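You operate a simulated robot arm through the tools that you are given. There is no shell and no other tool. Be economical: measure what you need, move in short steps, check, and stop when the job is done.

The job below is to be done with a simulated robot arm. You get a single attempt, and the scene is never put back.

JOB
Move the pipe bend from RIG 3 and RIG 4 over to SKID and FILTER.
Fine: the two port caps go from SKID and FILTER into the two ports that the bend leaves.

It is judged by the outcome, as a careful person would: the job done as asked, and still so three seconds after it is handed in. It fails if anything else is knocked over, pushed out of place, dropped, spilled or broken. A push-on lid holds only when it is set on centred and level and pressed home; a screw cap is set on level and turned clockwise until tight.

ROBOT AND FRAMES
A 6-joint arm with a four-finger gripper on a trunk, on a base that drives. Base frame: it is fixed to the floor where the robot stands at the start and does not move with it; the origin is under the middle of the robot, x ahead of it, y to its left, z up; the surface under the hand at the start is at about z = 850. Lengths are in mm, angles in degrees, forces in N, time in s.
With the tool pointing down near the work surface it reaches from about 160 to 920 mm from the robot's upright axis, wherever it stands. Its first joint turns from -166.0 to 166.0 degrees. Places, roughly: very short steel pipe bend (13x4x15 cm) [500, 0, 900]. Payload 3.43 kg.
The TCP is the grasp point between the finger pads, 30 mm short of the fingertips. In the tool frame z runs along the fingers and y along their closing line. The gripper opens to 120 mm. The gripper's body begins 85 mm behind the TCP.
Orientation is that of the tool frame in the base frame, as [roll, pitch, yaw] about the fixed x, y, z axes, in that order (R = Rz(yaw) Ry(pitch) Rx(roll)). With the fingers straight down and closing along the base's y, the tool's x points along the base's -x, its y along +y and its z along -z.

CONTROLS
- The arm moves only by the tool nudge_tool. Its argument "steps" is a list of rows, each an object of numbers (a shift or turn left out is 0, a gripper value left out holds the last): "x", "y", "z": the shift along the base's x, y, z in mm; "wx", "wy", "wz": the turn, a rotation vector about the base's x, y, z in degrees. In form: [{"x": .., "y": .., "z": .., "wx": .., "wy": .., "wz": ..}, ...]. A call has 1 to 8 rows; each row is the pose to reach, as a shift and turn from the pose commanded when the call began. "fingers" is the gripper command, from -1 (shut) to 1 (fully open), values between in proportion, set as the call begins (left out, the last holds). A row lasts 0.2 s, in which the tool goes at most 50 mm and 8.6 degrees; a call with a longer step from one row to the next is refused whole, and so is a gripper value outside its range. A pose out of reach is approached as far as the arm can. The call stops where the force on the tool passes 40 N (or 10 N more than at its start, if that is more) or the arm is blocked; 0.2 s more then pass. The fingers move at their own pace and stop on an object; they squeeze with about 32 N. The grip force told is the motor's: it shows also when the fingers shut on nothing. Time passes only in rows, and 0.2 s behind the last, so rows that repeat a pose let the fingers close. It gives the time, the measured TCP pose, the force on the tool (base axes), the opening and the grip force at its end, in the units of the frame above (readings bear some noise), with the torque about the TCP (base axes, N m) and any sound that the robot's microphone picked up.
- Cameras (640 x 400 px; columns grow to the right, rows downward): "scene" is now at [70.4, 179.1, 1473]; the picture's right is [-0.21, -0.98, 0.00], its down [-0.42, 0.09, -0.90] and it looks along [0.88, -0.19, -0.43] (base axes); focal length 214 px, centre (320, 200). "wrist" rides on the gripper at [71, -17, -121] in the tool frame; the picture's right is [0.23, 0.97, 0.00], its down [-0.81, 0.19, -0.55] and it looks along [-0.54, 0.13, 0.83] (tool axes); focal length 275 px, centre (320, 200). There is no depth. A picture from a camera that has moved, and an enlarged one, comes with that camera's place and axes in the base frame and with its lens.
- camera(camera): a new picture of that camera. The clock stands still meanwhile.
- move_column(by): slides the trunk up (or, below 0, down) by that many mm; the arm and the scene camera ride with it, the base frame stays. It gives what a move gives, with no picture.
- drive_base(legs): drives the robot by 1 to 6 legs, each [ahead, left, turn to the left] in mm, mm and degrees, along the robot's own axes; the way and the turn of a leg run together, so that a leg with both is an arc; at most 1500 mm and 180 degrees a leg. The arm and the cameras ride along, it lands a little off, and it stops where it bumps. It gives what a move gives.
- turn_head(pan, tilt): turns the head with the scene camera to pan (to the left, within 120 degrees either way) and tilt (down, from -29 to 69), counted from straight ahead of the robot. It gives what a move gives.
- inspect(camera, box): a new picture of the part [left, top, right, bottom] of that camera's present view, enlarged. The clock stands still meanwhile.
- job_done(): hands the job in; it is judged then, once.

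Go step by step. Nothing tells you exact positions but the pictures and the camera data: compare them with the known pose of the tool, close in by small moves and look again before you grip or let go. The budget is 120 turns and 90 pictures, counting those below and the enlarged ones. Unless the task says otherwise, let go and move clear before handing in, and close with one line.

The tools are called after "Request:" as name(argument=value, ...) on one line, values as JSON. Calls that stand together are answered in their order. nudge_tool: Moves the arm, as the interface text tells. Its arguments: {"type":"object","properties":{"steps":{"type":"array","items":{"type":"object","properties":{"x":{"type":"number"},"y":{"type":"number"},"z":{"type":"number"},"wx":{"type":"number"},"wy":{"type":"number"},"wz":{"type":"number"}}}},"fingers":{"type":"number"}},"required":["steps"]} The other tools are called the same way: move_column (by) slides the trunk up or down; drive_base (legs) drives the base; turn_head (pan, tilt) turns the head that bears the scene camera; camera (camera) takes a picture; inspect (camera, box) takes an enlarged picture of a part of a camera's view; job_done () hands the job in.

At the start:

```text
clock: 0.0
tool_pos: [547.2, -51.7, 1199.9]
tool_rot: [-180.0, -0.1, -180.0]
wrist_force: [0.2, -0.3, 0.6]
moment: [-0.03, 0.01, 0.01]
width: 119.9
gripper_force: 0.0
trunk travel left (down, up): [-25.0, 515.0]
robot x, y, heading: [-0.9, 0.7, -0.1]
head pan, tilt: [-120.3, 68.8]
```

scene: 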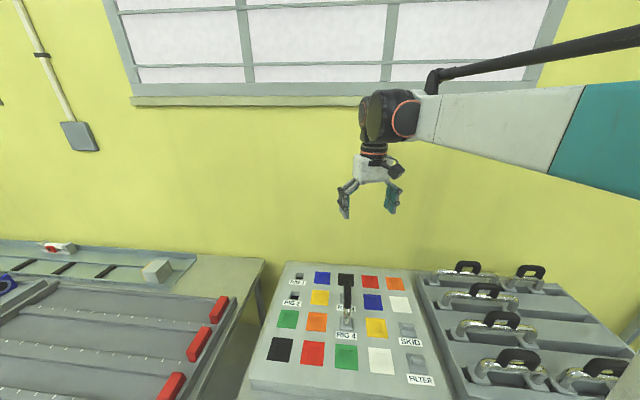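
wrist: 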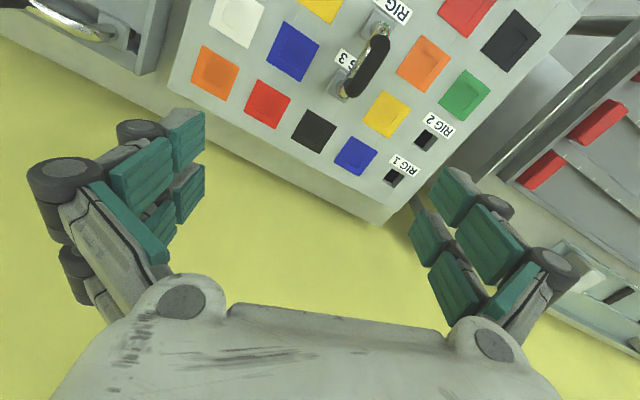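

I see a panel with coloured caps, a pipe bend with a dark handle bridging RIG 3 and RIG 4, and grey caps at SKID and FILTER. I'll take closer looks first.

Request:
inspect(camera="scene", box=[240, 250, 450, 400])

Request:
inspect(camera="wrist", box=[160, 0, 560, 230])

```text
2.67 times, centred on (345, 325) of scene
camera zoom: at [70.4, 179.1, 1473.0], right [-0.21, -0.98, 0.0], down [-0.42, 0.09, -0.9], along [0.88, -0.19, -0.43], focal length 572 px, centre (253, -133)
```

zoom: 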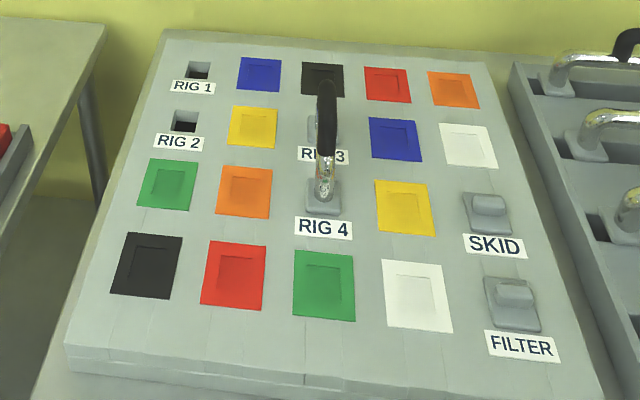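

```text
1.60 times, centred on (360, 115) of wrist
camera zoom: at [477.4, -69.2, 1319.3], right [-0.23, 0.97, 0.0], down [0.81, 0.19, 0.55], along [0.54, 0.13, -0.83], focal length 440 px, centre (256, 336)
```

zoom: 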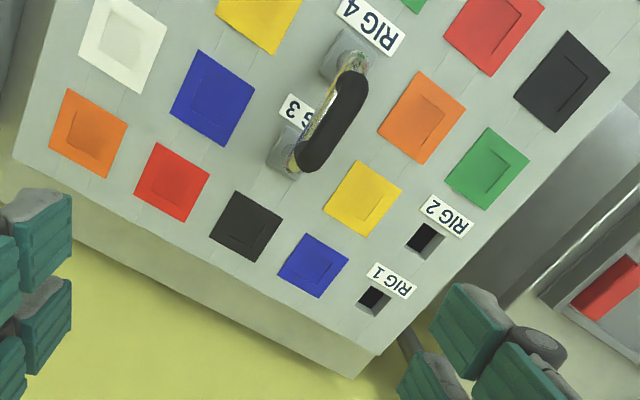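

The panel is yawed about -17° with roughly 90–100 mm pitch. I'll move the wrist camera in for a closer look at the bend and its ports.

Request:
nudge_tool(steps=[{"x": -36, "y": 3, "z": -28}, {"x": -72, "y": 7, "z": -56}, {"x": -108, "y": 10, "z": -84}, {"x": -144, "y": 14, "z": -112}, {"x": -181, "y": 17, "z": -140}])

Request:
camera(camera="wrist")

Request:
turn_head(pan=-15, tilt=50)

Request:
camera(camera="scene")

```text
clock: 0.7
tool_pos: [538.9, -54.6, 1132.7]
tool_rot: [180.0, 0.0, 179.7]
wrist_force: [0.4, -0.5, -0.3]
moment: [0.02, 0.05, -0.02]
width: 120.1
gripper_force: 0.1
trunk travel left (down, up): [-25.0, 515.0]
robot x, y, heading: [1.9, -2.3, -0.1]
head pan, tilt: [-120.3, 68.8]
stopped in row 3: the arm was blocked; the commanded pose is now the measured one
```

```text
85 pictures are left
camera wrist: at [467.9, -71.2, 1252.8], right [-0.23, 0.97, 0.0], down [0.81, 0.19, 0.55], along [0.54, 0.12, -0.83], focal length 275 px, centre (320, 200)
```

wrist: 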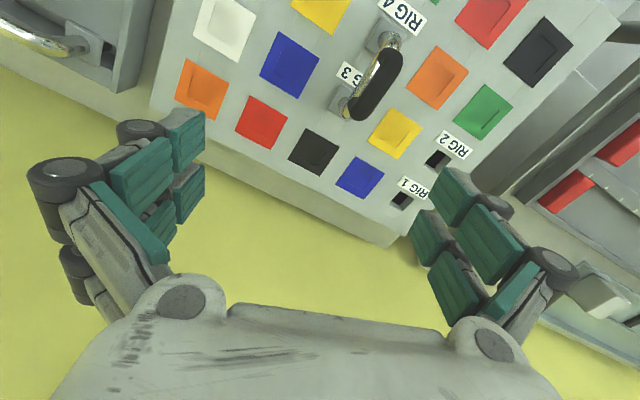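

```text
clock: 2.6
tool_pos: [536.3, -53.3, 1133.8]
tool_rot: [-180.0, -0.1, 179.7]
wrist_force: [-0.8, -0.3, 0.1]
moment: [0.0, -0.01, 0.0]
width: 119.8
gripper_force: 0.0
trunk travel left (down, up): [-25.0, 515.0]
robot x, y, heading: [-5.1, 0.0, -0.0]
head pan, tilt: [-15.0, 50.0]
```

```text
84 pictures are left
camera scene: at [70.5, 179.6, 1472.6], right [-0.2, -0.98, 0.0], down [-0.42, 0.09, -0.9], along [0.88, -0.18, -0.43], focal length 214 px, centre (320, 200)
```

scene: 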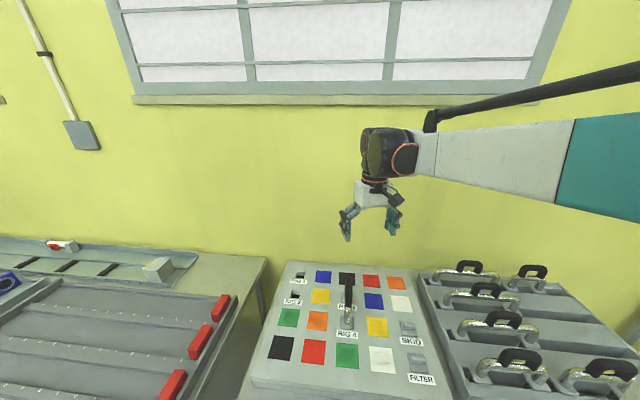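

The move stopped as "blocked" with x hardly changed, so I'll test with a small x move.

Request:
nudge_tool(steps=[{"x": -15}, {"x": -30}, {"x": -45}, {"x": -60}])

Request:
turn_head(pan=0, tilt=60)

Request:
camera(camera="scene")

```text
clock: 3.8
tool_pos: [534.5, -64.0, 1133.0]
tool_rot: [180.0, 0.0, 179.5]
wrist_force: [-0.3, 0.6, -0.1]
moment: [-0.02, 0.0, -0.03]
width: 120.1
gripper_force: 0.2
trunk travel left (down, up): [-25.0, 515.0]
robot x, y, heading: [-0.4, 1.0, 0.0]
head pan, tilt: [-15.0, 50.0]
stopped in row 4: the arm was blocked; the commanded pose is now the measured one
```

```text
clock: 4.5
tool_pos: [529.3, -60.2, 1133.3]
tool_rot: [-179.9, 0.0, 179.8]
wrist_force: [0.0, 0.8, -0.7]
moment: [0.04, -0.01, 0.03]
width: 120.0
gripper_force: 0.0
trunk travel left (down, up): [-25.0, 515.0]
robot x, y, heading: [3.2, -2.5, -0.1]
head pan, tilt: [0.0, 60.0]
```

```text
83 pictures are left
camera scene: at [70.7, 178.3, 1475.2], right [-0.22, -0.98, 0.0], down [-0.4, 0.09, -0.91], along [0.89, -0.2, -0.41], focal length 214 px, centre (320, 200)
```

scene: 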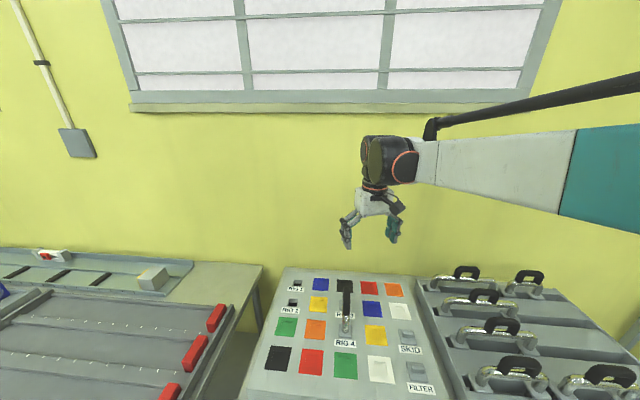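

Moving in -x seems blocked; I'll test other directions to understand it.

Request:
nudge_tool(steps=[{"y": 15}, {"y": 30}, {"y": 30}])

Request:
nudge_tool(steps=[{"x": 15}, {"x": 30}, {"x": 30}])

Request:
nudge_tool(steps=[{"x": -10}, {"x": -20}, {"x": -20}])

```text
clock: 5.3
tool_pos: [525.4, -30.0, 1133.7]
tool_rot: [180.0, -0.1, 179.8]
wrist_force: [0.7, 0.4, 0.0]
moment: [0.01, 0.02, 0.03]
width: 120.1
gripper_force: 0.1
trunk travel left (down, up): [-25.0, 515.0]
robot x, y, heading: [-1.4, -1.4, 0.0]
head pan, tilt: [0.0, 60.0]
```

```text
clock: 6.1
tool_pos: [557.1, -30.9, 1133.5]
tool_rot: [-180.0, 0.0, 179.7]
wrist_force: [-0.6, -0.2, 0.0]
moment: [-0.04, 0.02, 0.02]
width: 119.9
gripper_force: 0.1
trunk travel left (down, up): [-25.0, 515.0]
robot x, y, heading: [1.8, 0.8, 0.1]
head pan, tilt: [0.0, 60.0]
```

```text
clock: 6.9
tool_pos: [536.1, -31.0, 1133.9]
tool_rot: [179.9, 0.0, 179.6]
wrist_force: [0.1, -0.5, -0.5]
moment: [-0.02, -0.03, -0.02]
width: 120.0
gripper_force: 0.0
trunk travel left (down, up): [-25.0, 515.0]
robot x, y, heading: [2.7, 1.7, 0.4]
head pan, tilt: [0.0, 60.0]
```

The limit looks like the arm's inner reach at this height; raising the trunk should free it. I'll raise the trunk 200 mm, then bring the tool down and back.

Request:
move_column(by=200)

Request:
nudge_tool(steps=[{"z": -45}, {"z": -90}, {"z": -135}, {"z": -180}, {"z": -220}])

Request:
nudge_tool(steps=[{"x": -40}, {"x": -80}, {"x": -120}, {"x": -160}, {"x": -180, "y": 10}])

Request:
camera(camera="wrist")

Request:
camera(camera="scene")

```text
clock: 9.1
tool_pos: [536.3, -32.0, 1334.4]
tool_rot: [-179.9, 0.0, 179.7]
wrist_force: [1.0, 0.3, -0.2]
moment: [0.03, 0.01, 0.01]
width: 119.9
gripper_force: 0.1
trunk travel left (down, up): [-225.0, 315.0]
robot x, y, heading: [1.5, -0.9, -0.0]
head pan, tilt: [0.0, 60.0]
```

```text
clock: 10.3
tool_pos: [536.3, -30.9, 1114.2]
tool_rot: [-179.9, 0.0, 179.8]
wrist_force: [-0.5, -0.4, 0.2]
moment: [-0.02, 0.03, 0.0]
width: 119.9
gripper_force: 0.0
trunk travel left (down, up): [-225.0, 315.0]
robot x, y, heading: [-3.5, 2.4, 0.1]
head pan, tilt: [0.0, 60.0]
```

```text
clock: 11.5
tool_pos: [355.9, -20.5, 1113.8]
tool_rot: [-179.9, 0.0, 179.7]
wrist_force: [1.0, 0.5, -0.7]
moment: [0.02, -0.02, -0.02]
width: 120.0
gripper_force: 0.1
trunk travel left (down, up): [-225.0, 315.0]
robot x, y, heading: [0.8, -1.7, -0.2]
head pan, tilt: [0.0, 60.0]
```

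```text
82 pictures are left
camera wrist: at [285.0, -37.7, 1234.5], right [-0.22, 0.97, 0.0], down [0.81, 0.19, 0.55], along [0.54, 0.12, -0.83], focal length 275 px, centre (320, 200)
```

wrist: 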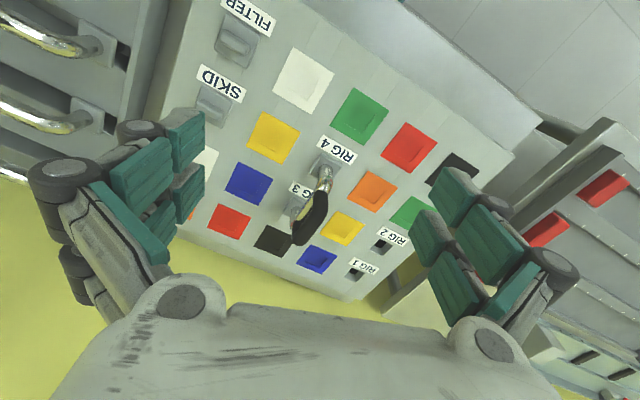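

```text
81 pictures are left
camera scene: at [46.6, 198.3, 1623.4], right [0.0, -1.0, 0.0], down [-0.87, 0.0, -0.5], along [0.5, 0.0, -0.87], focal length 214 px, centre (320, 200)
```

scene: 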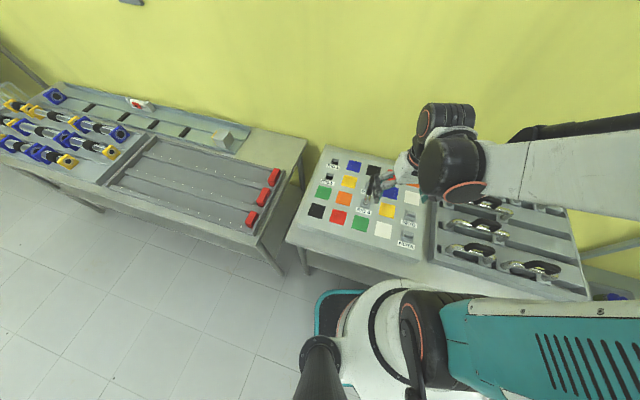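

Now it moves and the head responds. Zooming into both views.

Request:
inspect(camera="wrist", box=[180, 0, 480, 290])

Request:
inspect(camera="scene", box=[280, 140, 440, 260])

```text
1.38 times, centred on (330, 145) of wrist
camera zoom: at [285.0, -37.7, 1234.5], right [-0.22, 0.97, 0.0], down [0.81, 0.19, 0.55], along [0.54, 0.12, -0.83], focal length 380 px, centre (306, 276)
```

zoom: 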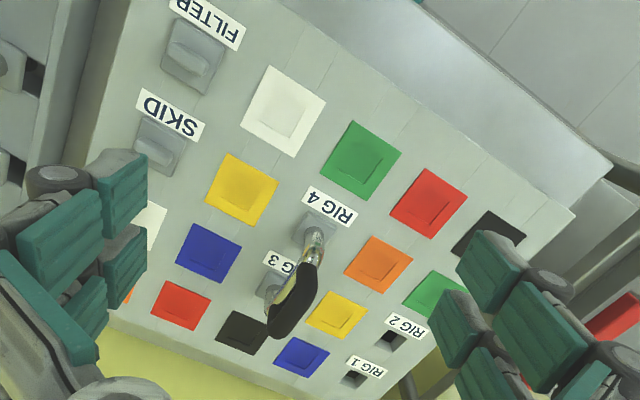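

```text
3.33 times, centred on (360, 200) of scene
camera zoom: at [46.6, 198.3, 1623.4], right [0.0, -1.0, 0.0], down [-0.87, 0.0, -0.5], along [0.5, 0.0, -0.87], focal length 715 px, centre (187, 200)
```

zoom: 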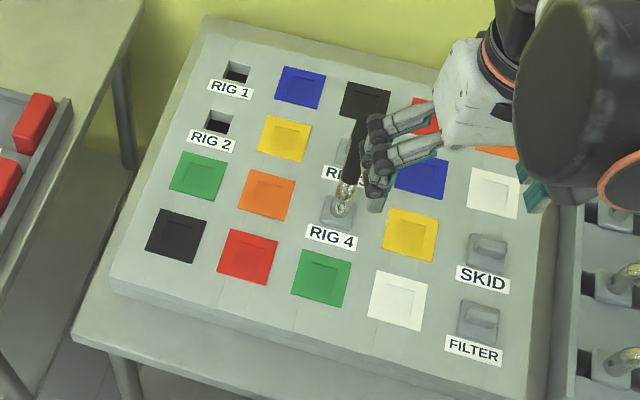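

Panel top is near z≈850. Moving the wrist camera closer to the caps at SKID/FILTER.

Request:
nudge_tool(steps=[{"x": -11, "y": -29, "z": -31}, {"x": -22, "y": -58, "z": -62}, {"x": -33, "y": -87, "z": -93}, {"x": -44, "y": -116, "z": -124}, {"x": -54, "y": -145, "z": -154}])

Request:
camera(camera="wrist")

```text
clock: 12.7
tool_pos: [321.8, -177.6, 1007.7]
tool_rot: [-180.0, -0.1, 179.8]
wrist_force: [0.0, -0.2, -0.2]
moment: [0.03, -0.01, -0.01]
width: 119.7
gripper_force: 0.0
out of reach, approached as far as the arm can: row 4, 5
trunk travel left (down, up): [-225.0, 315.0]
robot x, y, heading: [-1.5, 2.2, 0.1]
head pan, tilt: [0.0, 60.0]
```

```text
78 pictures are left
camera wrist: at [250.4, -194.5, 1128.3], right [-0.23, 0.97, 0.0], down [0.81, 0.19, 0.55], along [0.54, 0.13, -0.83], focal length 275 px, centre (320, 200)
```

wrist: 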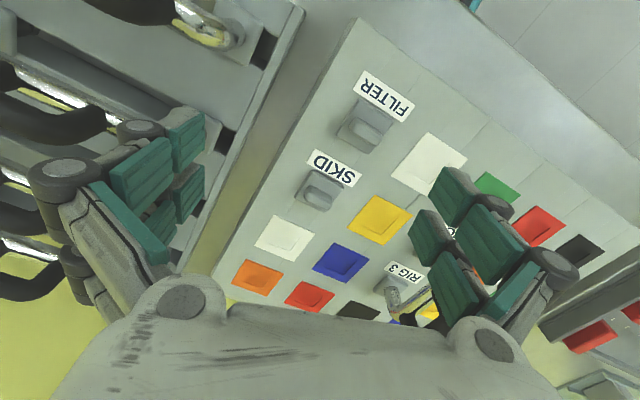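

The inner reach is limiting, so I'll drive back 200 mm to work in mid-range, then look again.

Request:
drive_base(legs=[[-200, 0, 0]])

Request:
nudge_tool(steps=[{"x": 40}, {"x": 80, "y": 10}, {"x": 120, "y": 20}, {"x": 160, "y": 25}, {"x": 180, "y": 25}])

Request:
camera(camera="wrist")

```text
clock: 14.3
tool_pos: [121.9, -176.4, 1008.8]
tool_rot: [-179.9, 0.0, 179.6]
wrist_force: [0.4, -0.4, -0.6]
moment: [-0.02, -0.02, -0.02]
width: 120.1
gripper_force: 0.1
trunk travel left (down, up): [-225.0, 315.0]
robot x, y, heading: [-197.9, -0.6, -0.3]
head pan, tilt: [0.0, 60.0]
```

```text
clock: 15.5
tool_pos: [302.0, -152.8, 1009.1]
tool_rot: [-179.9, 0.0, 179.6]
wrist_force: [-0.2, -0.5, 1.3]
moment: [-0.03, 0.04, 0.0]
width: 119.9
gripper_force: 0.1
trunk travel left (down, up): [-225.0, 315.0]
robot x, y, heading: [-202.3, 1.5, 0.2]
head pan, tilt: [0.0, 60.0]
```

```text
77 pictures are left
camera wrist: at [230.7, -168.9, 1128.5], right [-0.22, 0.97, 0.0], down [0.81, 0.19, 0.55], along [0.54, 0.12, -0.83], focal length 275 px, centre (320, 200)
```

wrist: 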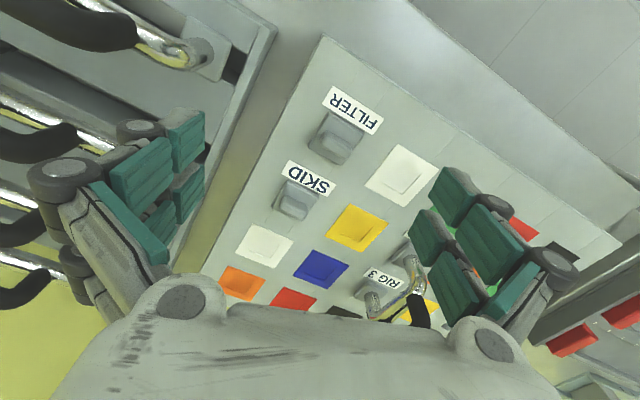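

Inspecting the caps enlarged.

Request:
inspect(camera="wrist", box=[260, 70, 420, 230])

```text
2.50 times, centred on (340, 150) of wrist
camera zoom: at [230.7, -168.9, 1128.5], right [-0.22, 0.97, 0.0], down [0.81, 0.19, 0.55], along [0.54, 0.12, -0.83], focal length 688 px, centre (270, 325)
```

zoom: 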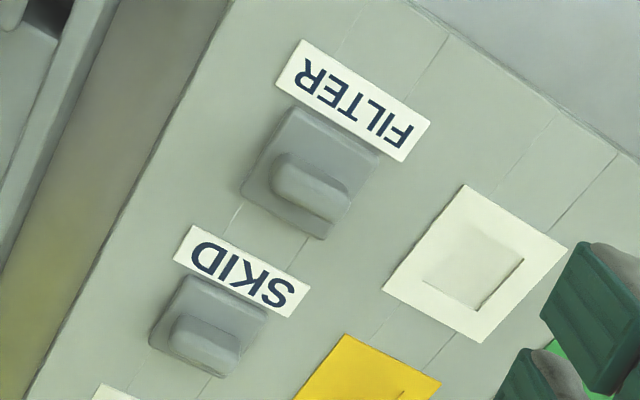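

Cap tabs run along the rows; grid vector FILTER→SKID ≈ (84,-27), so panel yaw ≈ -18°. Ports: RIG4≈(470,13), RIG3≈(555,-14), SKID≈(415,-157), FILTER≈(330,-129), RIG2≈(612,158), RIG1≈(697,130). I'll drive forward 100 for mid-range and view the bend with the tool aligned to the panel.

Request:
drive_base(legs=[[100, 0, 0]])

Request:
nudge_tool(steps=[{"z": 40}, {"z": 50, "y": 40, "wz": -6}, {"z": 50, "y": 80, "wz": -12}, {"z": 50, "y": 120, "wz": -18}, {"z": 50, "y": 163, "wz": -18}])

Request:
camera(camera="wrist")

Request:
camera(camera="scene")

```text
clock: 16.6
tool_pos: [403.5, -151.9, 1008.1]
tool_rot: [-179.9, -0.1, 179.7]
wrist_force: [0.8, -0.6, -0.8]
moment: [0.01, 0.04, -0.02]
width: 120.2
gripper_force: 0.0
trunk travel left (down, up): [-225.0, 315.0]
robot x, y, heading: [-97.2, -1.3, -0.1]
head pan, tilt: [0.0, 60.0]
```

```text
clock: 17.8
tool_pos: [401.9, 10.6, 1057.6]
tool_rot: [-180.0, 0.0, 161.5]
wrist_force: [-0.3, -0.3, 0.1]
moment: [-0.01, -0.01, 0.01]
width: 119.9
gripper_force: 0.1
trunk travel left (down, up): [-225.0, 315.0]
robot x, y, heading: [-98.7, 1.2, -0.0]
head pan, tilt: [0.0, 60.0]
```

```text
75 pictures are left
camera wrist: at [330.4, 18.0, 1177.8], right [0.09, 1.0, 0.0], down [0.83, -0.07, 0.55], along [0.55, -0.05, -0.83], focal length 275 px, centre (320, 200)
```

wrist: 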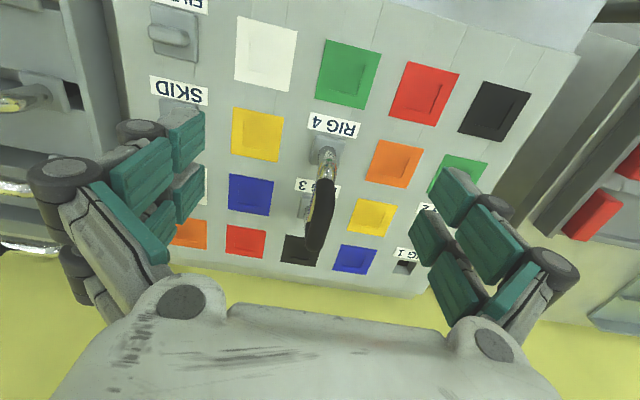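

```text
74 pictures are left
camera scene: at [-50.8, 198.7, 1623.3], right [0.0, -1.0, 0.0], down [-0.87, 0.0, -0.5], along [0.5, 0.0, -0.87], focal length 214 px, centre (320, 200)
```

scene: 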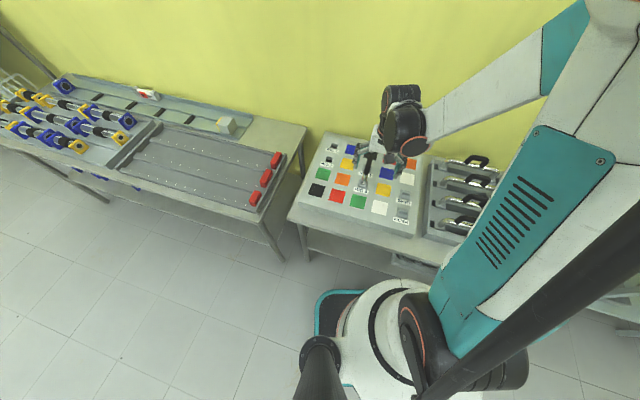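

Request:
inspect(camera="wrist", box=[260, 100, 400, 270])

Request:
inspect(camera="scene", box=[290, 130, 430, 240])

```text
2.35 times, centred on (330, 185) of wrist
camera zoom: at [330.4, 18.0, 1177.8], right [0.09, 1.0, 0.0], down [0.83, -0.07, 0.55], along [0.55, -0.05, -0.83], focal length 648 px, centre (296, 235)
```

zoom: 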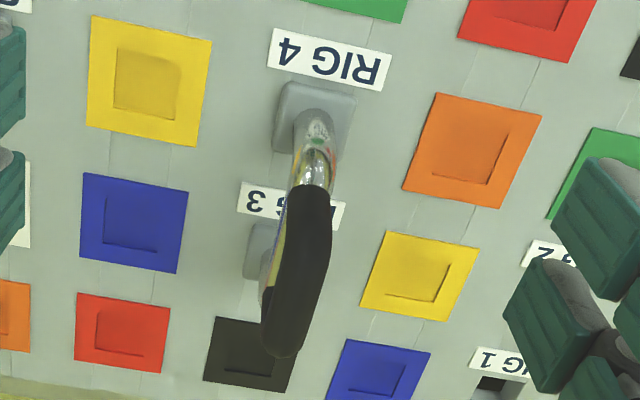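

```text
3.64 times, centred on (360, 185) of scene
camera zoom: at [-50.8, 198.7, 1623.3], right [0.0, -1.0, 0.0], down [-0.87, 0.0, -0.5], along [0.5, 0.0, -0.87], focal length 780 px, centre (174, 254)
```

zoom: 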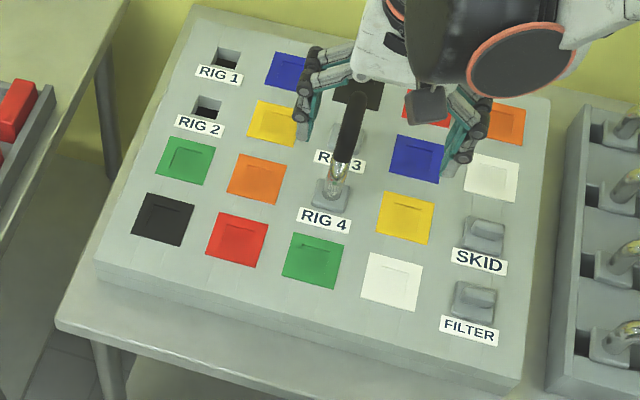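

I need the handle height, so I'll rotate the tool +90° to view the bend from its side (-y).

Request:
nudge_tool(steps=[{"y": -20, "wz": 8}, {"x": 10, "y": -40, "wz": 16}, {"x": 20, "y": -60, "wz": 24}, {"x": 30, "y": -80, "wz": 32}, {"x": 45, "y": -100, "wz": 40}, {"x": 60, "y": -110, "wz": 48}, {"x": 80, "y": -110, "wz": 56}, {"x": 104, "y": -110, "wz": 64}])

Request:
nudge_tool(steps=[{"wz": 8, "z": -25}, {"wz": 16, "z": -50}, {"wz": 24, "z": -75}, {"wz": 26, "z": -80}])

Request:
camera(camera="wrist")

```text
clock: 19.6
tool_pos: [506.5, -100.4, 1059.0]
tool_rot: [180.0, -0.1, -134.3]
wrist_force: [0.6, -0.2, -0.4]
moment: [-0.03, 0.04, 0.04]
width: 119.7
gripper_force: 0.1
trunk travel left (down, up): [-225.0, 315.0]
robot x, y, heading: [-96.6, -1.3, -0.1]
head pan, tilt: [0.0, 60.0]
```

```text
clock: 20.6
tool_pos: [506.5, -100.1, 979.3]
tool_rot: [-179.9, 0.0, -108.3]
wrist_force: [0.5, 0.3, -0.6]
moment: [0.02, 0.02, 0.0]
width: 120.1
gripper_force: 0.0
trunk travel left (down, up): [-225.0, 315.0]
robot x, y, heading: [-97.7, 2.3, -0.2]
head pan, tilt: [0.0, 60.0]
```

```text
71 pictures are left
camera wrist: at [500.8, -172.9, 1099.2], right [-1.0, 0.09, 0.0], down [0.07, 0.83, 0.55], along [0.05, 0.55, -0.83], focal length 275 px, centre (320, 200)
```

wrist: 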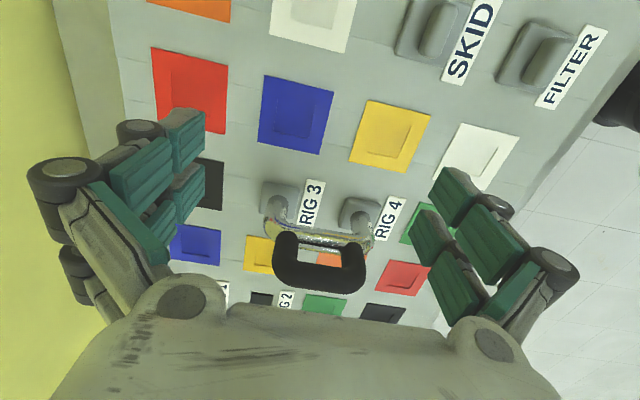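

Request:
inspect(camera="wrist", box=[220, 160, 440, 300])

```text
2.86 times, centred on (330, 230) of wrist
camera zoom: at [500.8, -172.9, 1099.2], right [-1.0, 0.09, 0.0], down [0.07, 0.83, 0.55], along [0.05, 0.55, -0.83], focal length 786 px, centre (291, 114)
```

zoom: 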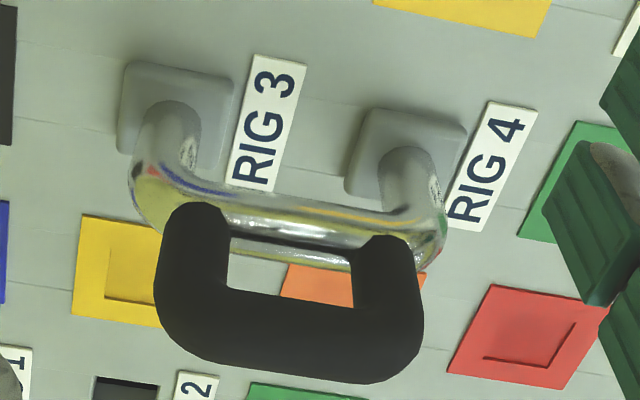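

Side view gives handle bar centre ≈ (515.5,-2, 953), top ≈ 965; feet confirm pitch 90 mm, yaw ≈ -18°. I'll rise, rotate back, and hover over the handle.

Request:
nudge_tool(steps=[{"z": 40}, {"z": 70, "wz": -8}, {"z": 70, "wz": -16}, {"z": 70, "wz": -24}, {"z": 70, "wz": -32}, {"z": 70, "wz": -40}, {"z": 70, "wz": -48}, {"z": 70, "wz": -56}])

Request:
nudge_tool(steps=[{"wz": -8, "y": 40}, {"wz": -16, "y": 80, "x": 9}, {"wz": -24, "x": 9, "y": 98}, {"wz": -32, "x": 9, "y": 98}, {"wz": -33.6, "x": 9, "y": 98}])

Request:
camera(camera="wrist")

```text
clock: 22.4
tool_pos: [506.0, -100.5, 1048.4]
tool_rot: [-179.9, 0.0, -164.5]
wrist_force: [0.5, -0.6, -0.2]
moment: [-0.01, 0.0, 0.0]
width: 119.8
gripper_force: 0.0
trunk travel left (down, up): [-225.0, 315.0]
robot x, y, heading: [-95.5, -0.3, -0.4]
head pan, tilt: [0.0, 60.0]
```

```text
clock: 23.6
tool_pos: [515.2, -1.2, 1048.5]
tool_rot: [179.9, 0.0, 161.9]
wrist_force: [-0.3, 0.4, 0.1]
moment: [0.0, -0.02, -0.01]
width: 120.0
gripper_force: 0.0
trunk travel left (down, up): [-225.0, 315.0]
robot x, y, heading: [-94.6, 0.7, -0.1]
head pan, tilt: [0.0, 60.0]
```

```text
69 pictures are left
camera wrist: at [442.4, 4.2, 1168.8], right [0.08, 1.0, 0.0], down [0.83, -0.07, 0.55], along [0.55, -0.05, -0.83], focal length 275 px, centre (320, 200)
```

wrist: 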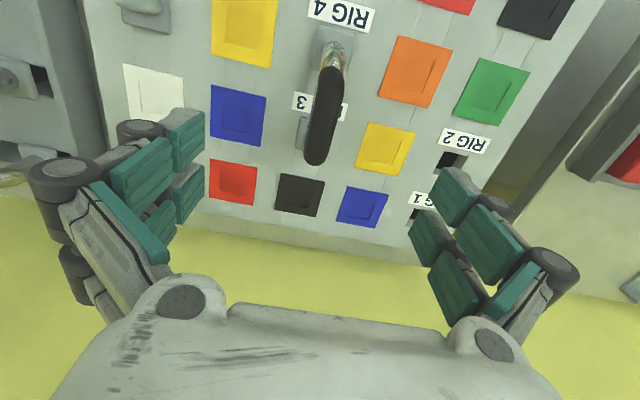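

Handle is centred between the fingers. Descending to z≈951 around the bar.

Request:
nudge_tool(steps=[{"z": -40}, {"z": -70}, {"z": -90}, {"z": -97}])

Request:
camera(camera="wrist")

Request:
inspect(camera="scene", box=[290, 130, 430, 240])

```text
clock: 24.6
tool_pos: [515.8, -0.9, 950.5]
tool_rot: [-180.0, 0.0, 161.9]
wrist_force: [-0.2, -0.2, 0.1]
moment: [0.02, 0.0, -0.03]
width: 120.0
gripper_force: 0.2
trunk travel left (down, up): [-225.0, 315.0]
robot x, y, heading: [-97.3, -1.6, -0.1]
head pan, tilt: [0.0, 60.0]
```

```text
68 pictures are left
camera wrist: at [443.2, 4.7, 1071.0], right [0.08, 1.0, 0.0], down [0.83, -0.07, 0.55], along [0.55, -0.04, -0.83], focal length 275 px, centre (320, 200)
```

wrist: 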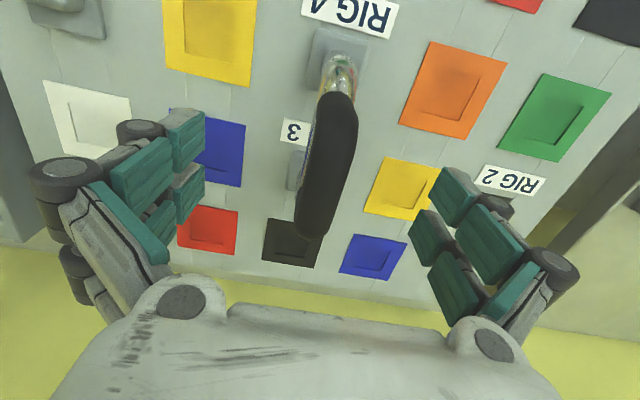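

```text
3.64 times, centred on (360, 185) of scene
camera zoom: at [-50.6, 198.2, 1623.4], right [0.0, -1.0, 0.0], down [-0.87, 0.0, -0.5], along [0.5, 0.0, -0.87], focal length 780 px, centre (174, 254)
```

zoom: 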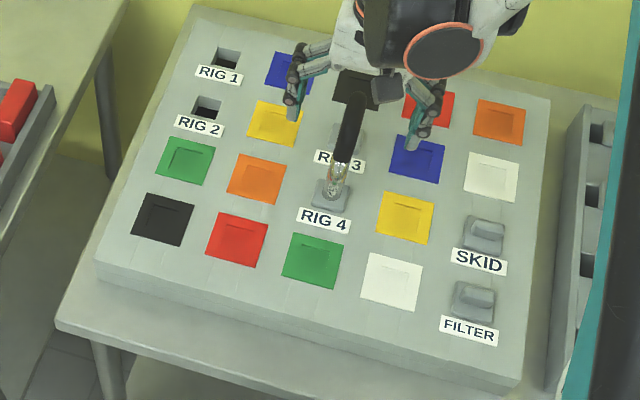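

Fingers straddle the bar well. Closing.

Request:
nudge_tool(steps=[{"x": -2}, {"x": -2}, {"x": -2}, {"x": -2}], fingers=-1)

Request:
camera(camera="wrist")

```text
clock: 25.6
tool_pos: [514.2, -1.9, 951.2]
tool_rot: [180.0, 0.0, 162.0]
wrist_force: [0.5, 0.5, 1.9]
moment: [-0.06, -0.3, 0.07]
width: 20.2
gripper_force: 32.6
trunk travel left (down, up): [-225.0, 315.0]
robot x, y, heading: [-96.0, 4.6, 0.2]
head pan, tilt: [0.0, 60.0]
```

```text
66 pictures are left
camera wrist: at [440.8, 4.6, 1071.3], right [0.08, 1.0, 0.0], down [0.83, -0.07, 0.55], along [0.55, -0.04, -0.83], focal length 275 px, centre (320, 200)
```

wrist: 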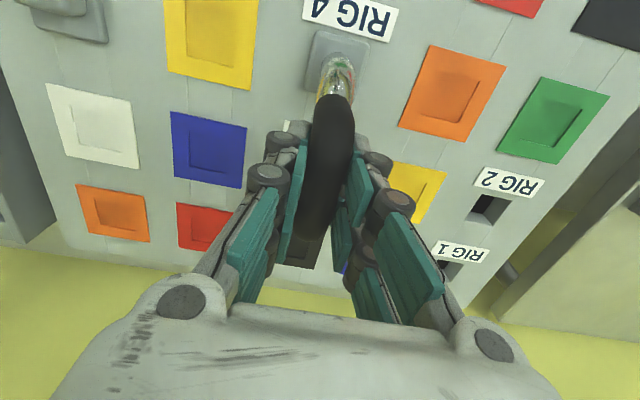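

Bar gripped (20 mm). Lifting straight up slowly.

Request:
nudge_tool(steps=[{"z": 5}, {"z": 10}, {"z": 20}, {"z": 35}, {"z": 55}, {"z": 75}])

Request:
camera(camera="wrist")

Request:
inspect(camera="scene", box=[290, 130, 430, 240])

```text
clock: 27.0
tool_pos: [512.5, -0.9, 1026.9]
tool_rot: [180.0, 0.1, 162.0]
wrist_force: [0.8, -0.4, -2.0]
moment: [0.03, -0.02, 0.0]
width: 19.8
gripper_force: 32.3
trunk travel left (down, up): [-225.0, 315.0]
robot x, y, heading: [-101.0, -3.4, 0.0]
head pan, tilt: [0.0, 60.0]
```

```text
65 pictures are left
camera wrist: at [440.3, 4.2, 1147.0], right [0.08, 1.0, 0.0], down [0.83, -0.07, 0.55], along [0.55, -0.04, -0.83], focal length 275 px, centre (320, 200)
```

wrist: 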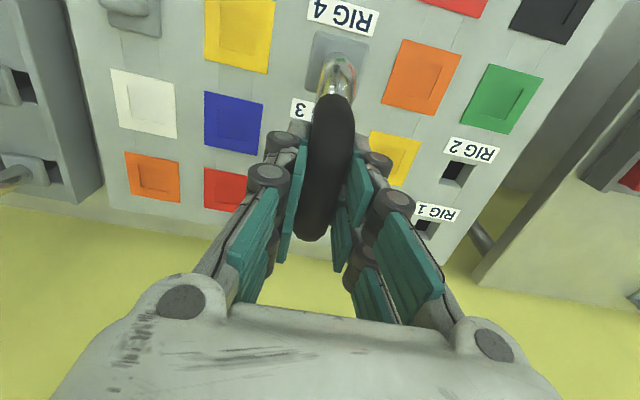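

```text
3.64 times, centred on (360, 185) of scene
camera zoom: at [-51.1, 198.2, 1623.4], right [0.0, -1.0, 0.0], down [-0.87, 0.0, -0.5], along [0.5, 0.0, -0.87], focal length 780 px, centre (174, 254)
```

zoom: 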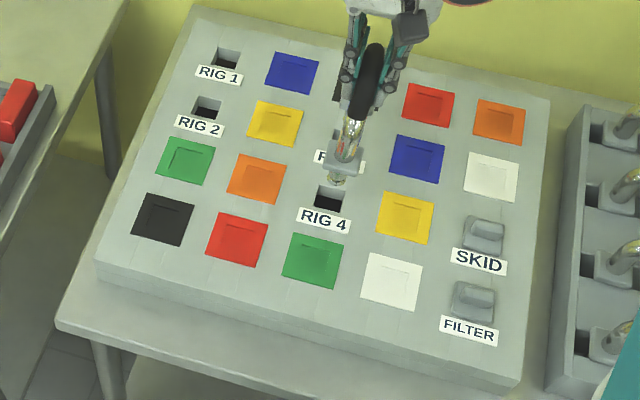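

The bend is free and light. RIG 4's port looks the same as RIG 1/2. A tight zoom on the spigot and holes.

Request:
inspect(camera="scene", box=[330, 150, 390, 190])

Request:
inspect(camera="wrist", box=[290, 0, 530, 250])

```text
10.00 times, centred on (360, 170) of scene
camera zoom: at [-51.1, 198.2, 1623.4], right [0.0, -1.0, 0.0], down [-0.87, 0.0, -0.5], along [0.5, 0.0, -0.87], focal length 2145 px, centre (-80, 500)
```

zoom: 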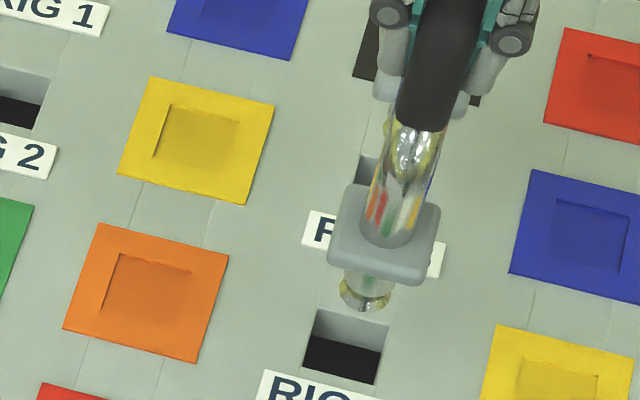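

```text
1.60 times, centred on (410, 125) of wrist
camera zoom: at [440.3, 4.2, 1147.0], right [0.08, 1.0, 0.0], down [0.83, -0.07, 0.55], along [0.55, -0.04, -0.83], focal length 440 px, centre (176, 320)
```

zoom: 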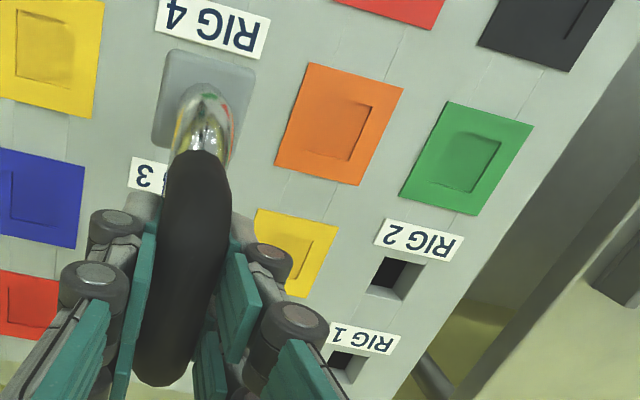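

The spigot is round (~20 mm) and the ports are ~31 mm square, so it's tolerant. Temporary park of the bend in RIG 1/2: shift ≈ (142,142).

Request:
nudge_tool(steps=[{"x": 28, "y": 28}, {"x": 56, "y": 56}, {"x": 84, "y": 84}, {"x": 112, "y": 112}, {"x": 142, "y": 142}, {"x": 142, "y": 142}])

Request:
inspect(camera="scene", box=[300, 120, 400, 190])

Request:
camera(camera="wrist")

```text
clock: 28.4
tool_pos: [654.2, 140.1, 1026.0]
tool_rot: [-179.9, 0.1, 162.0]
wrist_force: [0.4, -0.3, -2.3]
moment: [0.0, 0.03, 0.03]
width: 19.7
gripper_force: 32.2
trunk travel left (down, up): [-225.0, 315.0]
robot x, y, heading: [-99.7, -0.3, -0.4]
head pan, tilt: [0.0, 60.0]
```

```text
5.71 times, centred on (350, 155) of scene
camera zoom: at [-50.6, 198.4, 1623.4], right [0.0, -1.0, 0.0], down [-0.87, 0.0, -0.5], along [0.5, 0.0, -0.87], focal length 1226 px, centre (149, 457)
```

zoom: 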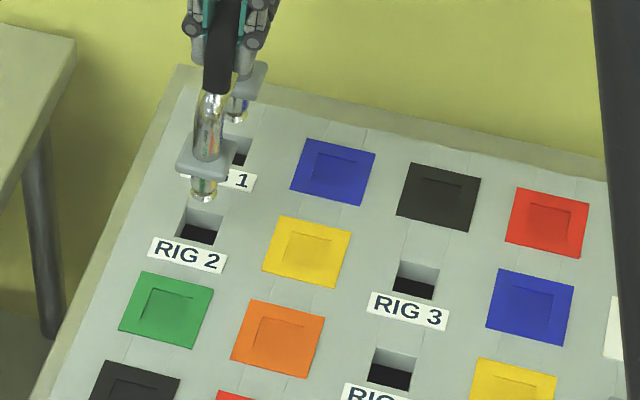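

```text
60 pictures are left
camera wrist: at [581.9, 146.4, 1146.3], right [0.08, 1.0, 0.0], down [0.83, -0.07, 0.55], along [0.55, -0.05, -0.83], focal length 275 px, centre (320, 200)
```

wrist: 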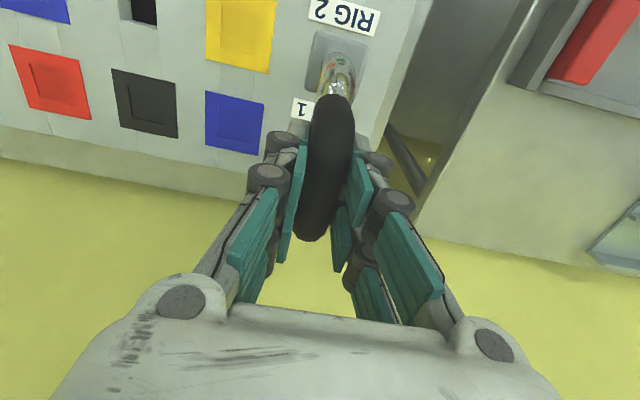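

Alignment relative to the RIG 2 label matches the earlier RIG 4 view to ~3 mm. Small correction and lower partway, then check.

Request:
nudge_tool(steps=[{"x": -2, "y": 1, "z": -20}, {"x": -2, "y": 1, "z": -40}, {"x": -2, "y": 1, "z": -45}])

Request:
inspect(camera="scene", box=[300, 130, 380, 190])

```text
clock: 29.2
tool_pos: [652.4, 141.2, 980.7]
tool_rot: [-180.0, 0.0, 162.1]
wrist_force: [-0.8, 0.3, -2.3]
moment: [-0.01, -0.02, -0.03]
width: 19.5
gripper_force: 32.0
trunk travel left (down, up): [-225.0, 315.0]
robot x, y, heading: [-98.2, 1.7, -0.2]
head pan, tilt: [0.0, 60.0]
```

```text
6.67 times, centred on (340, 160) of scene
camera zoom: at [-50.5, 198.3, 1623.3], right [0.0, -1.0, 0.0], down [-0.87, 0.0, -0.5], along [0.5, 0.0, -0.87], focal length 1430 px, centre (187, 467)
```

zoom: 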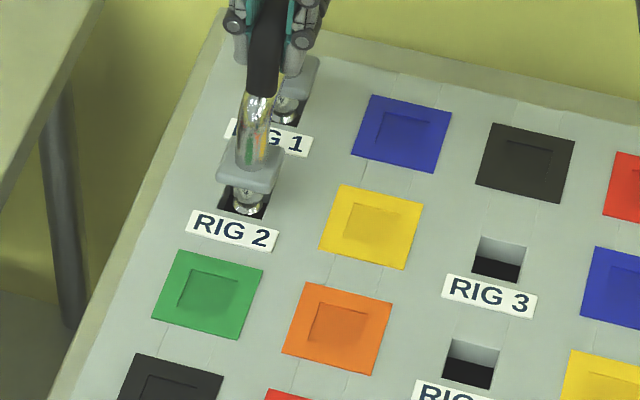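

Spigots are centred over the holes. Lowering to seat.

Request:
nudge_tool(steps=[{"z": -10}, {"z": -20}, {"z": -25}, {"z": -30}])

Request:
inspect(camera="scene", box=[300, 130, 380, 190])

```text
clock: 30.2
tool_pos: [652.9, 141.8, 951.2]
tool_rot: [180.0, 0.0, 162.0]
wrist_force: [0.3, 1.4, 1.8]
moment: [-0.09, -0.28, 0.05]
width: 19.7
gripper_force: 31.5
trunk travel left (down, up): [-225.0, 315.0]
robot x, y, heading: [-99.2, -2.7, -0.3]
head pan, tilt: [0.0, 60.0]
```

```text
6.67 times, centred on (340, 160) of scene
camera zoom: at [-51.1, 198.3, 1623.4], right [0.0, -1.0, 0.0], down [-0.87, 0.0, -0.5], along [0.5, 0.0, -0.87], focal length 1430 px, centre (187, 467)
```

zoom: 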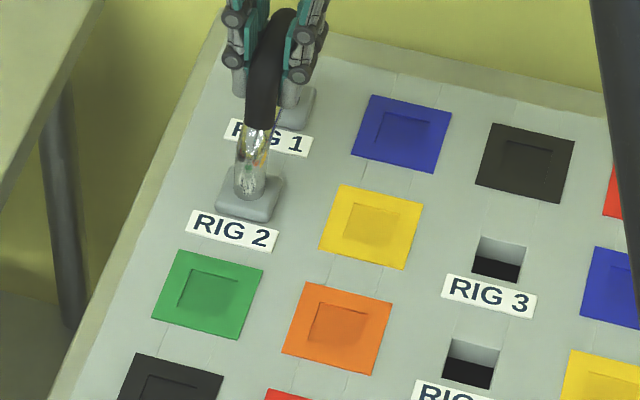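

Seated flush, same readings as at the original grip. Releasing and rising.

Request:
nudge_tool(steps=[{"z": 0}, {"z": 0}, {"z": 0}, {"z": 30}, {"z": 75}, {"z": 80}], fingers=0)

Request:
inspect(camera="scene", box=[290, 130, 430, 240])

```text
clock: 31.6
tool_pos: [653.3, 141.1, 1030.5]
tool_rot: [-180.0, 0.0, 161.9]
wrist_force: [-0.1, -0.9, 0.1]
moment: [0.01, -0.01, 0.0]
width: 59.8
gripper_force: 0.1
trunk travel left (down, up): [-225.0, 315.0]
robot x, y, heading: [-102.3, 0.2, -0.2]
head pan, tilt: [0.0, 60.0]
```

```text
3.64 times, centred on (360, 185) of scene
camera zoom: at [-50.9, 198.2, 1623.3], right [0.0, -1.0, 0.0], down [-0.87, 0.0, -0.5], along [0.5, 0.0, -0.87], focal length 780 px, centre (174, 254)
```

zoom: 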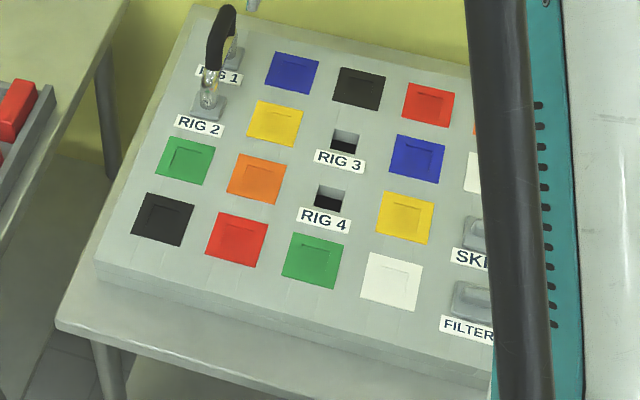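

Bend parked. Now to the SKID cap: move above it with the tool turned +90° so the fingers close across the tab.

Request:
nudge_tool(steps=[{"x": -29, "y": -37, "wz": 8}, {"x": -59, "y": -75, "wz": 16}, {"x": -89, "y": -112, "wz": 24}, {"x": -118, "y": -150, "wz": 32}, {"x": -148, "y": -187, "wz": 40}, {"x": -178, "y": -225, "wz": 48}, {"x": -207, "y": -262, "wz": 56}, {"x": -237, "y": -300, "wz": 64}])

Request:
nudge_tool(steps=[{"wz": 8, "z": -20}, {"wz": 16, "z": -40}, {"wz": 24, "z": -60}, {"wz": 26, "z": -70}])

Request:
camera(camera="wrist")

```text
clock: 33.4
tool_pos: [414.8, -159.8, 1032.7]
tool_rot: [180.0, 0.0, -133.8]
wrist_force: [0.7, -0.4, -0.1]
moment: [0.01, -0.04, -0.02]
width: 60.1
gripper_force: 0.0
trunk travel left (down, up): [-225.0, 315.0]
robot x, y, heading: [-95.6, -1.3, -0.0]
head pan, tilt: [0.0, 60.0]
```

```text
clock: 34.4
tool_pos: [415.8, -158.3, 961.0]
tool_rot: [180.0, 0.1, -107.9]
wrist_force: [0.4, -0.3, -0.3]
moment: [-0.04, -0.01, 0.02]
width: 59.9
gripper_force: 0.2
trunk travel left (down, up): [-225.0, 315.0]
robot x, y, heading: [-101.7, -0.4, -0.2]
head pan, tilt: [0.0, 60.0]
```

```text
56 pictures are left
camera wrist: at [410.7, -232.1, 1081.3], right [-1.0, 0.08, 0.0], down [0.07, 0.83, 0.55], along [0.04, 0.55, -0.83], focal length 275 px, centre (320, 200)
```

wrist: 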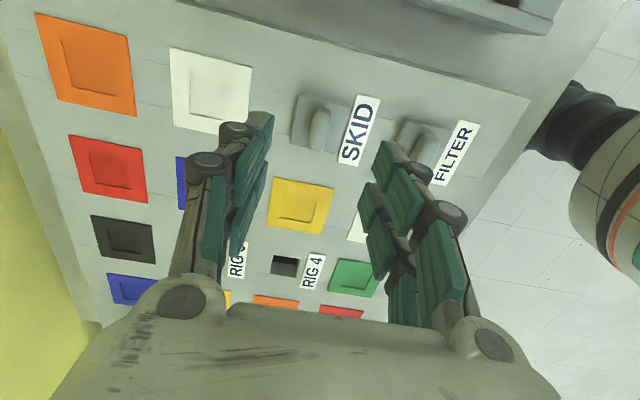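

Request:
inspect(camera="wrist", box=[270, 70, 400, 180])

```text
3.64 times, centred on (335, 125) of wrist
camera zoom: at [410.7, -232.1, 1081.3], right [-1.0, 0.08, 0.0], down [0.07, 0.83, 0.55], along [0.04, 0.55, -0.83], focal length 1001 px, centre (266, 473)
```

zoom: 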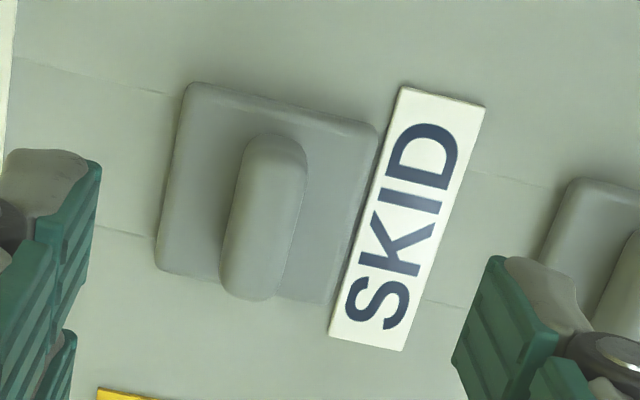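

Flange centre (416,-159), tab top z≈872. TCP is centred. Descend to z≈892 so the tips clear the flange, then check.

Request:
nudge_tool(steps=[{"z": -30}, {"z": -55}, {"z": -65}, {"z": -69}])

Request:
camera(camera="wrist")

```text
clock: 35.4
tool_pos: [416.6, -159.5, 891.6]
tool_rot: [-180.0, 0.0, -108.0]
wrist_force: [0.0, 0.0, -0.5]
moment: [-0.02, 0.02, 0.0]
width: 60.0
gripper_force: 0.1
trunk travel left (down, up): [-225.0, 315.0]
robot x, y, heading: [-94.4, -0.8, 0.1]
head pan, tilt: [0.0, 60.0]
```

```text
54 pictures are left
camera wrist: at [410.8, -232.3, 1012.0], right [-1.0, 0.08, 0.0], down [0.07, 0.83, 0.55], along [0.04, 0.55, -0.83], focal length 275 px, centre (320, 200)
```

wrist: 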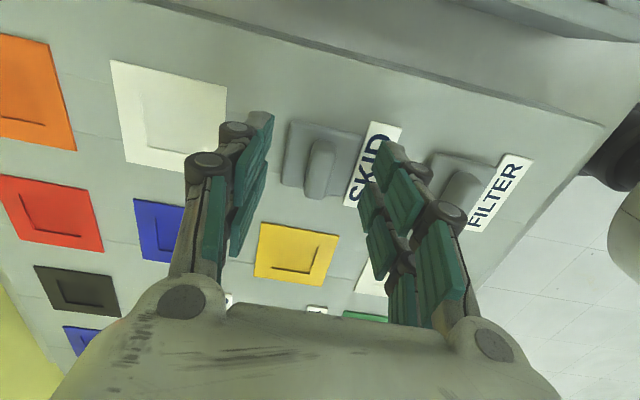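

Request:
nudge_tool(steps=[{"z": 0}, {"z": 0}, {"z": 0}, {"z": 0}], fingers=-1)

Request:
inspect(camera="wrist", box=[220, 80, 460, 260])

```text
clock: 36.4
tool_pos: [415.0, -158.5, 891.7]
tool_rot: [-180.0, 0.0, -108.0]
wrist_force: [-0.7, 0.3, 0.2]
moment: [-0.04, -0.01, 0.01]
width: 13.3
gripper_force: 32.0
trunk travel left (down, up): [-225.0, 315.0]
robot x, y, heading: [-98.2, -1.8, 0.1]
head pan, tilt: [0.0, 60.0]
```

```text
2.22 times, centred on (340, 170) of wrist
camera zoom: at [410.8, -232.2, 1012.1], right [-1.0, 0.08, 0.0], down [0.07, 0.83, 0.55], along [0.04, 0.55, -0.83], focal length 612 px, centre (276, 267)
```

zoom: 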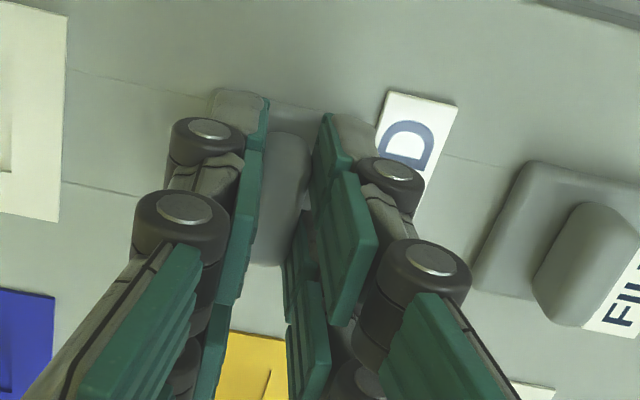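

Tab held (13 mm). Lift and carry to above RIG 3 (shift 141,143).

Request:
nudge_tool(steps=[{"z": 5}, {"z": 15}, {"z": 30}, {"z": 50}, {"z": 70}])

Request:
nudge_tool(steps=[{"x": 28, "y": 28}, {"x": 56, "y": 56}, {"x": 84, "y": 84}, {"x": 112, "y": 113}, {"x": 141, "y": 143}, {"x": 141, "y": 143}])

Request:
camera(camera="wrist")

Request:
inspect(camera="scene", box=[290, 130, 430, 240])

```text
clock: 37.6
tool_pos: [415.0, -159.0, 962.9]
tool_rot: [180.0, -0.1, -107.9]
wrist_force: [-0.4, 0.5, 0.3]
moment: [0.01, -0.02, 0.01]
width: 13.4
gripper_force: 31.8
trunk travel left (down, up): [-225.0, 315.0]
robot x, y, heading: [-99.7, 0.1, -0.1]
head pan, tilt: [0.0, 60.0]
```

```text
clock: 39.0
tool_pos: [555.8, -14.2, 961.4]
tool_rot: [180.0, 0.0, -108.0]
wrist_force: [-0.4, -0.3, -1.3]
moment: [0.0, 0.02, -0.02]
width: 13.4
gripper_force: 31.5
trunk travel left (down, up): [-225.0, 315.0]
robot x, y, heading: [-98.3, 0.5, -0.2]
head pan, tilt: [0.0, 60.0]
```

```text
52 pictures are left
camera wrist: at [550.8, -88.7, 1082.2], right [-1.0, 0.08, 0.0], down [0.07, 0.83, 0.55], along [0.04, 0.55, -0.83], focal length 275 px, centre (320, 200)
```

wrist: 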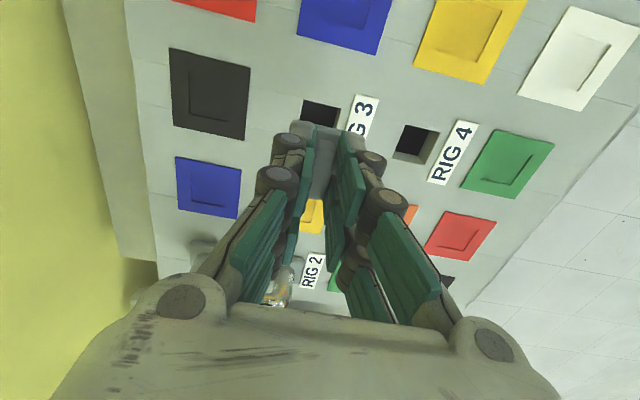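

```text
3.64 times, centred on (360, 185) of scene
camera zoom: at [-50.7, 198.4, 1623.4], right [0.0, -1.0, 0.0], down [-0.87, 0.0, -0.5], along [0.5, 0.0, -0.87], focal length 780 px, centre (174, 254)
```

zoom: 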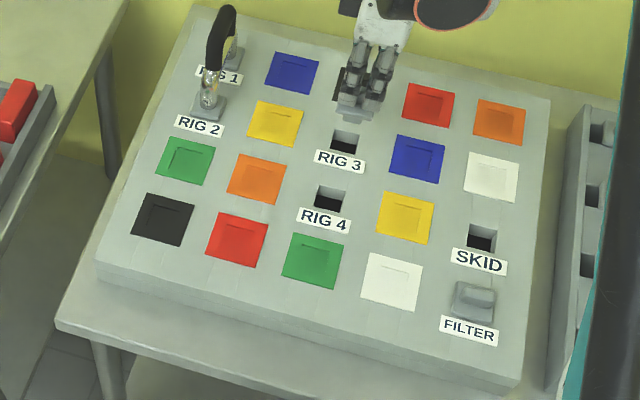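

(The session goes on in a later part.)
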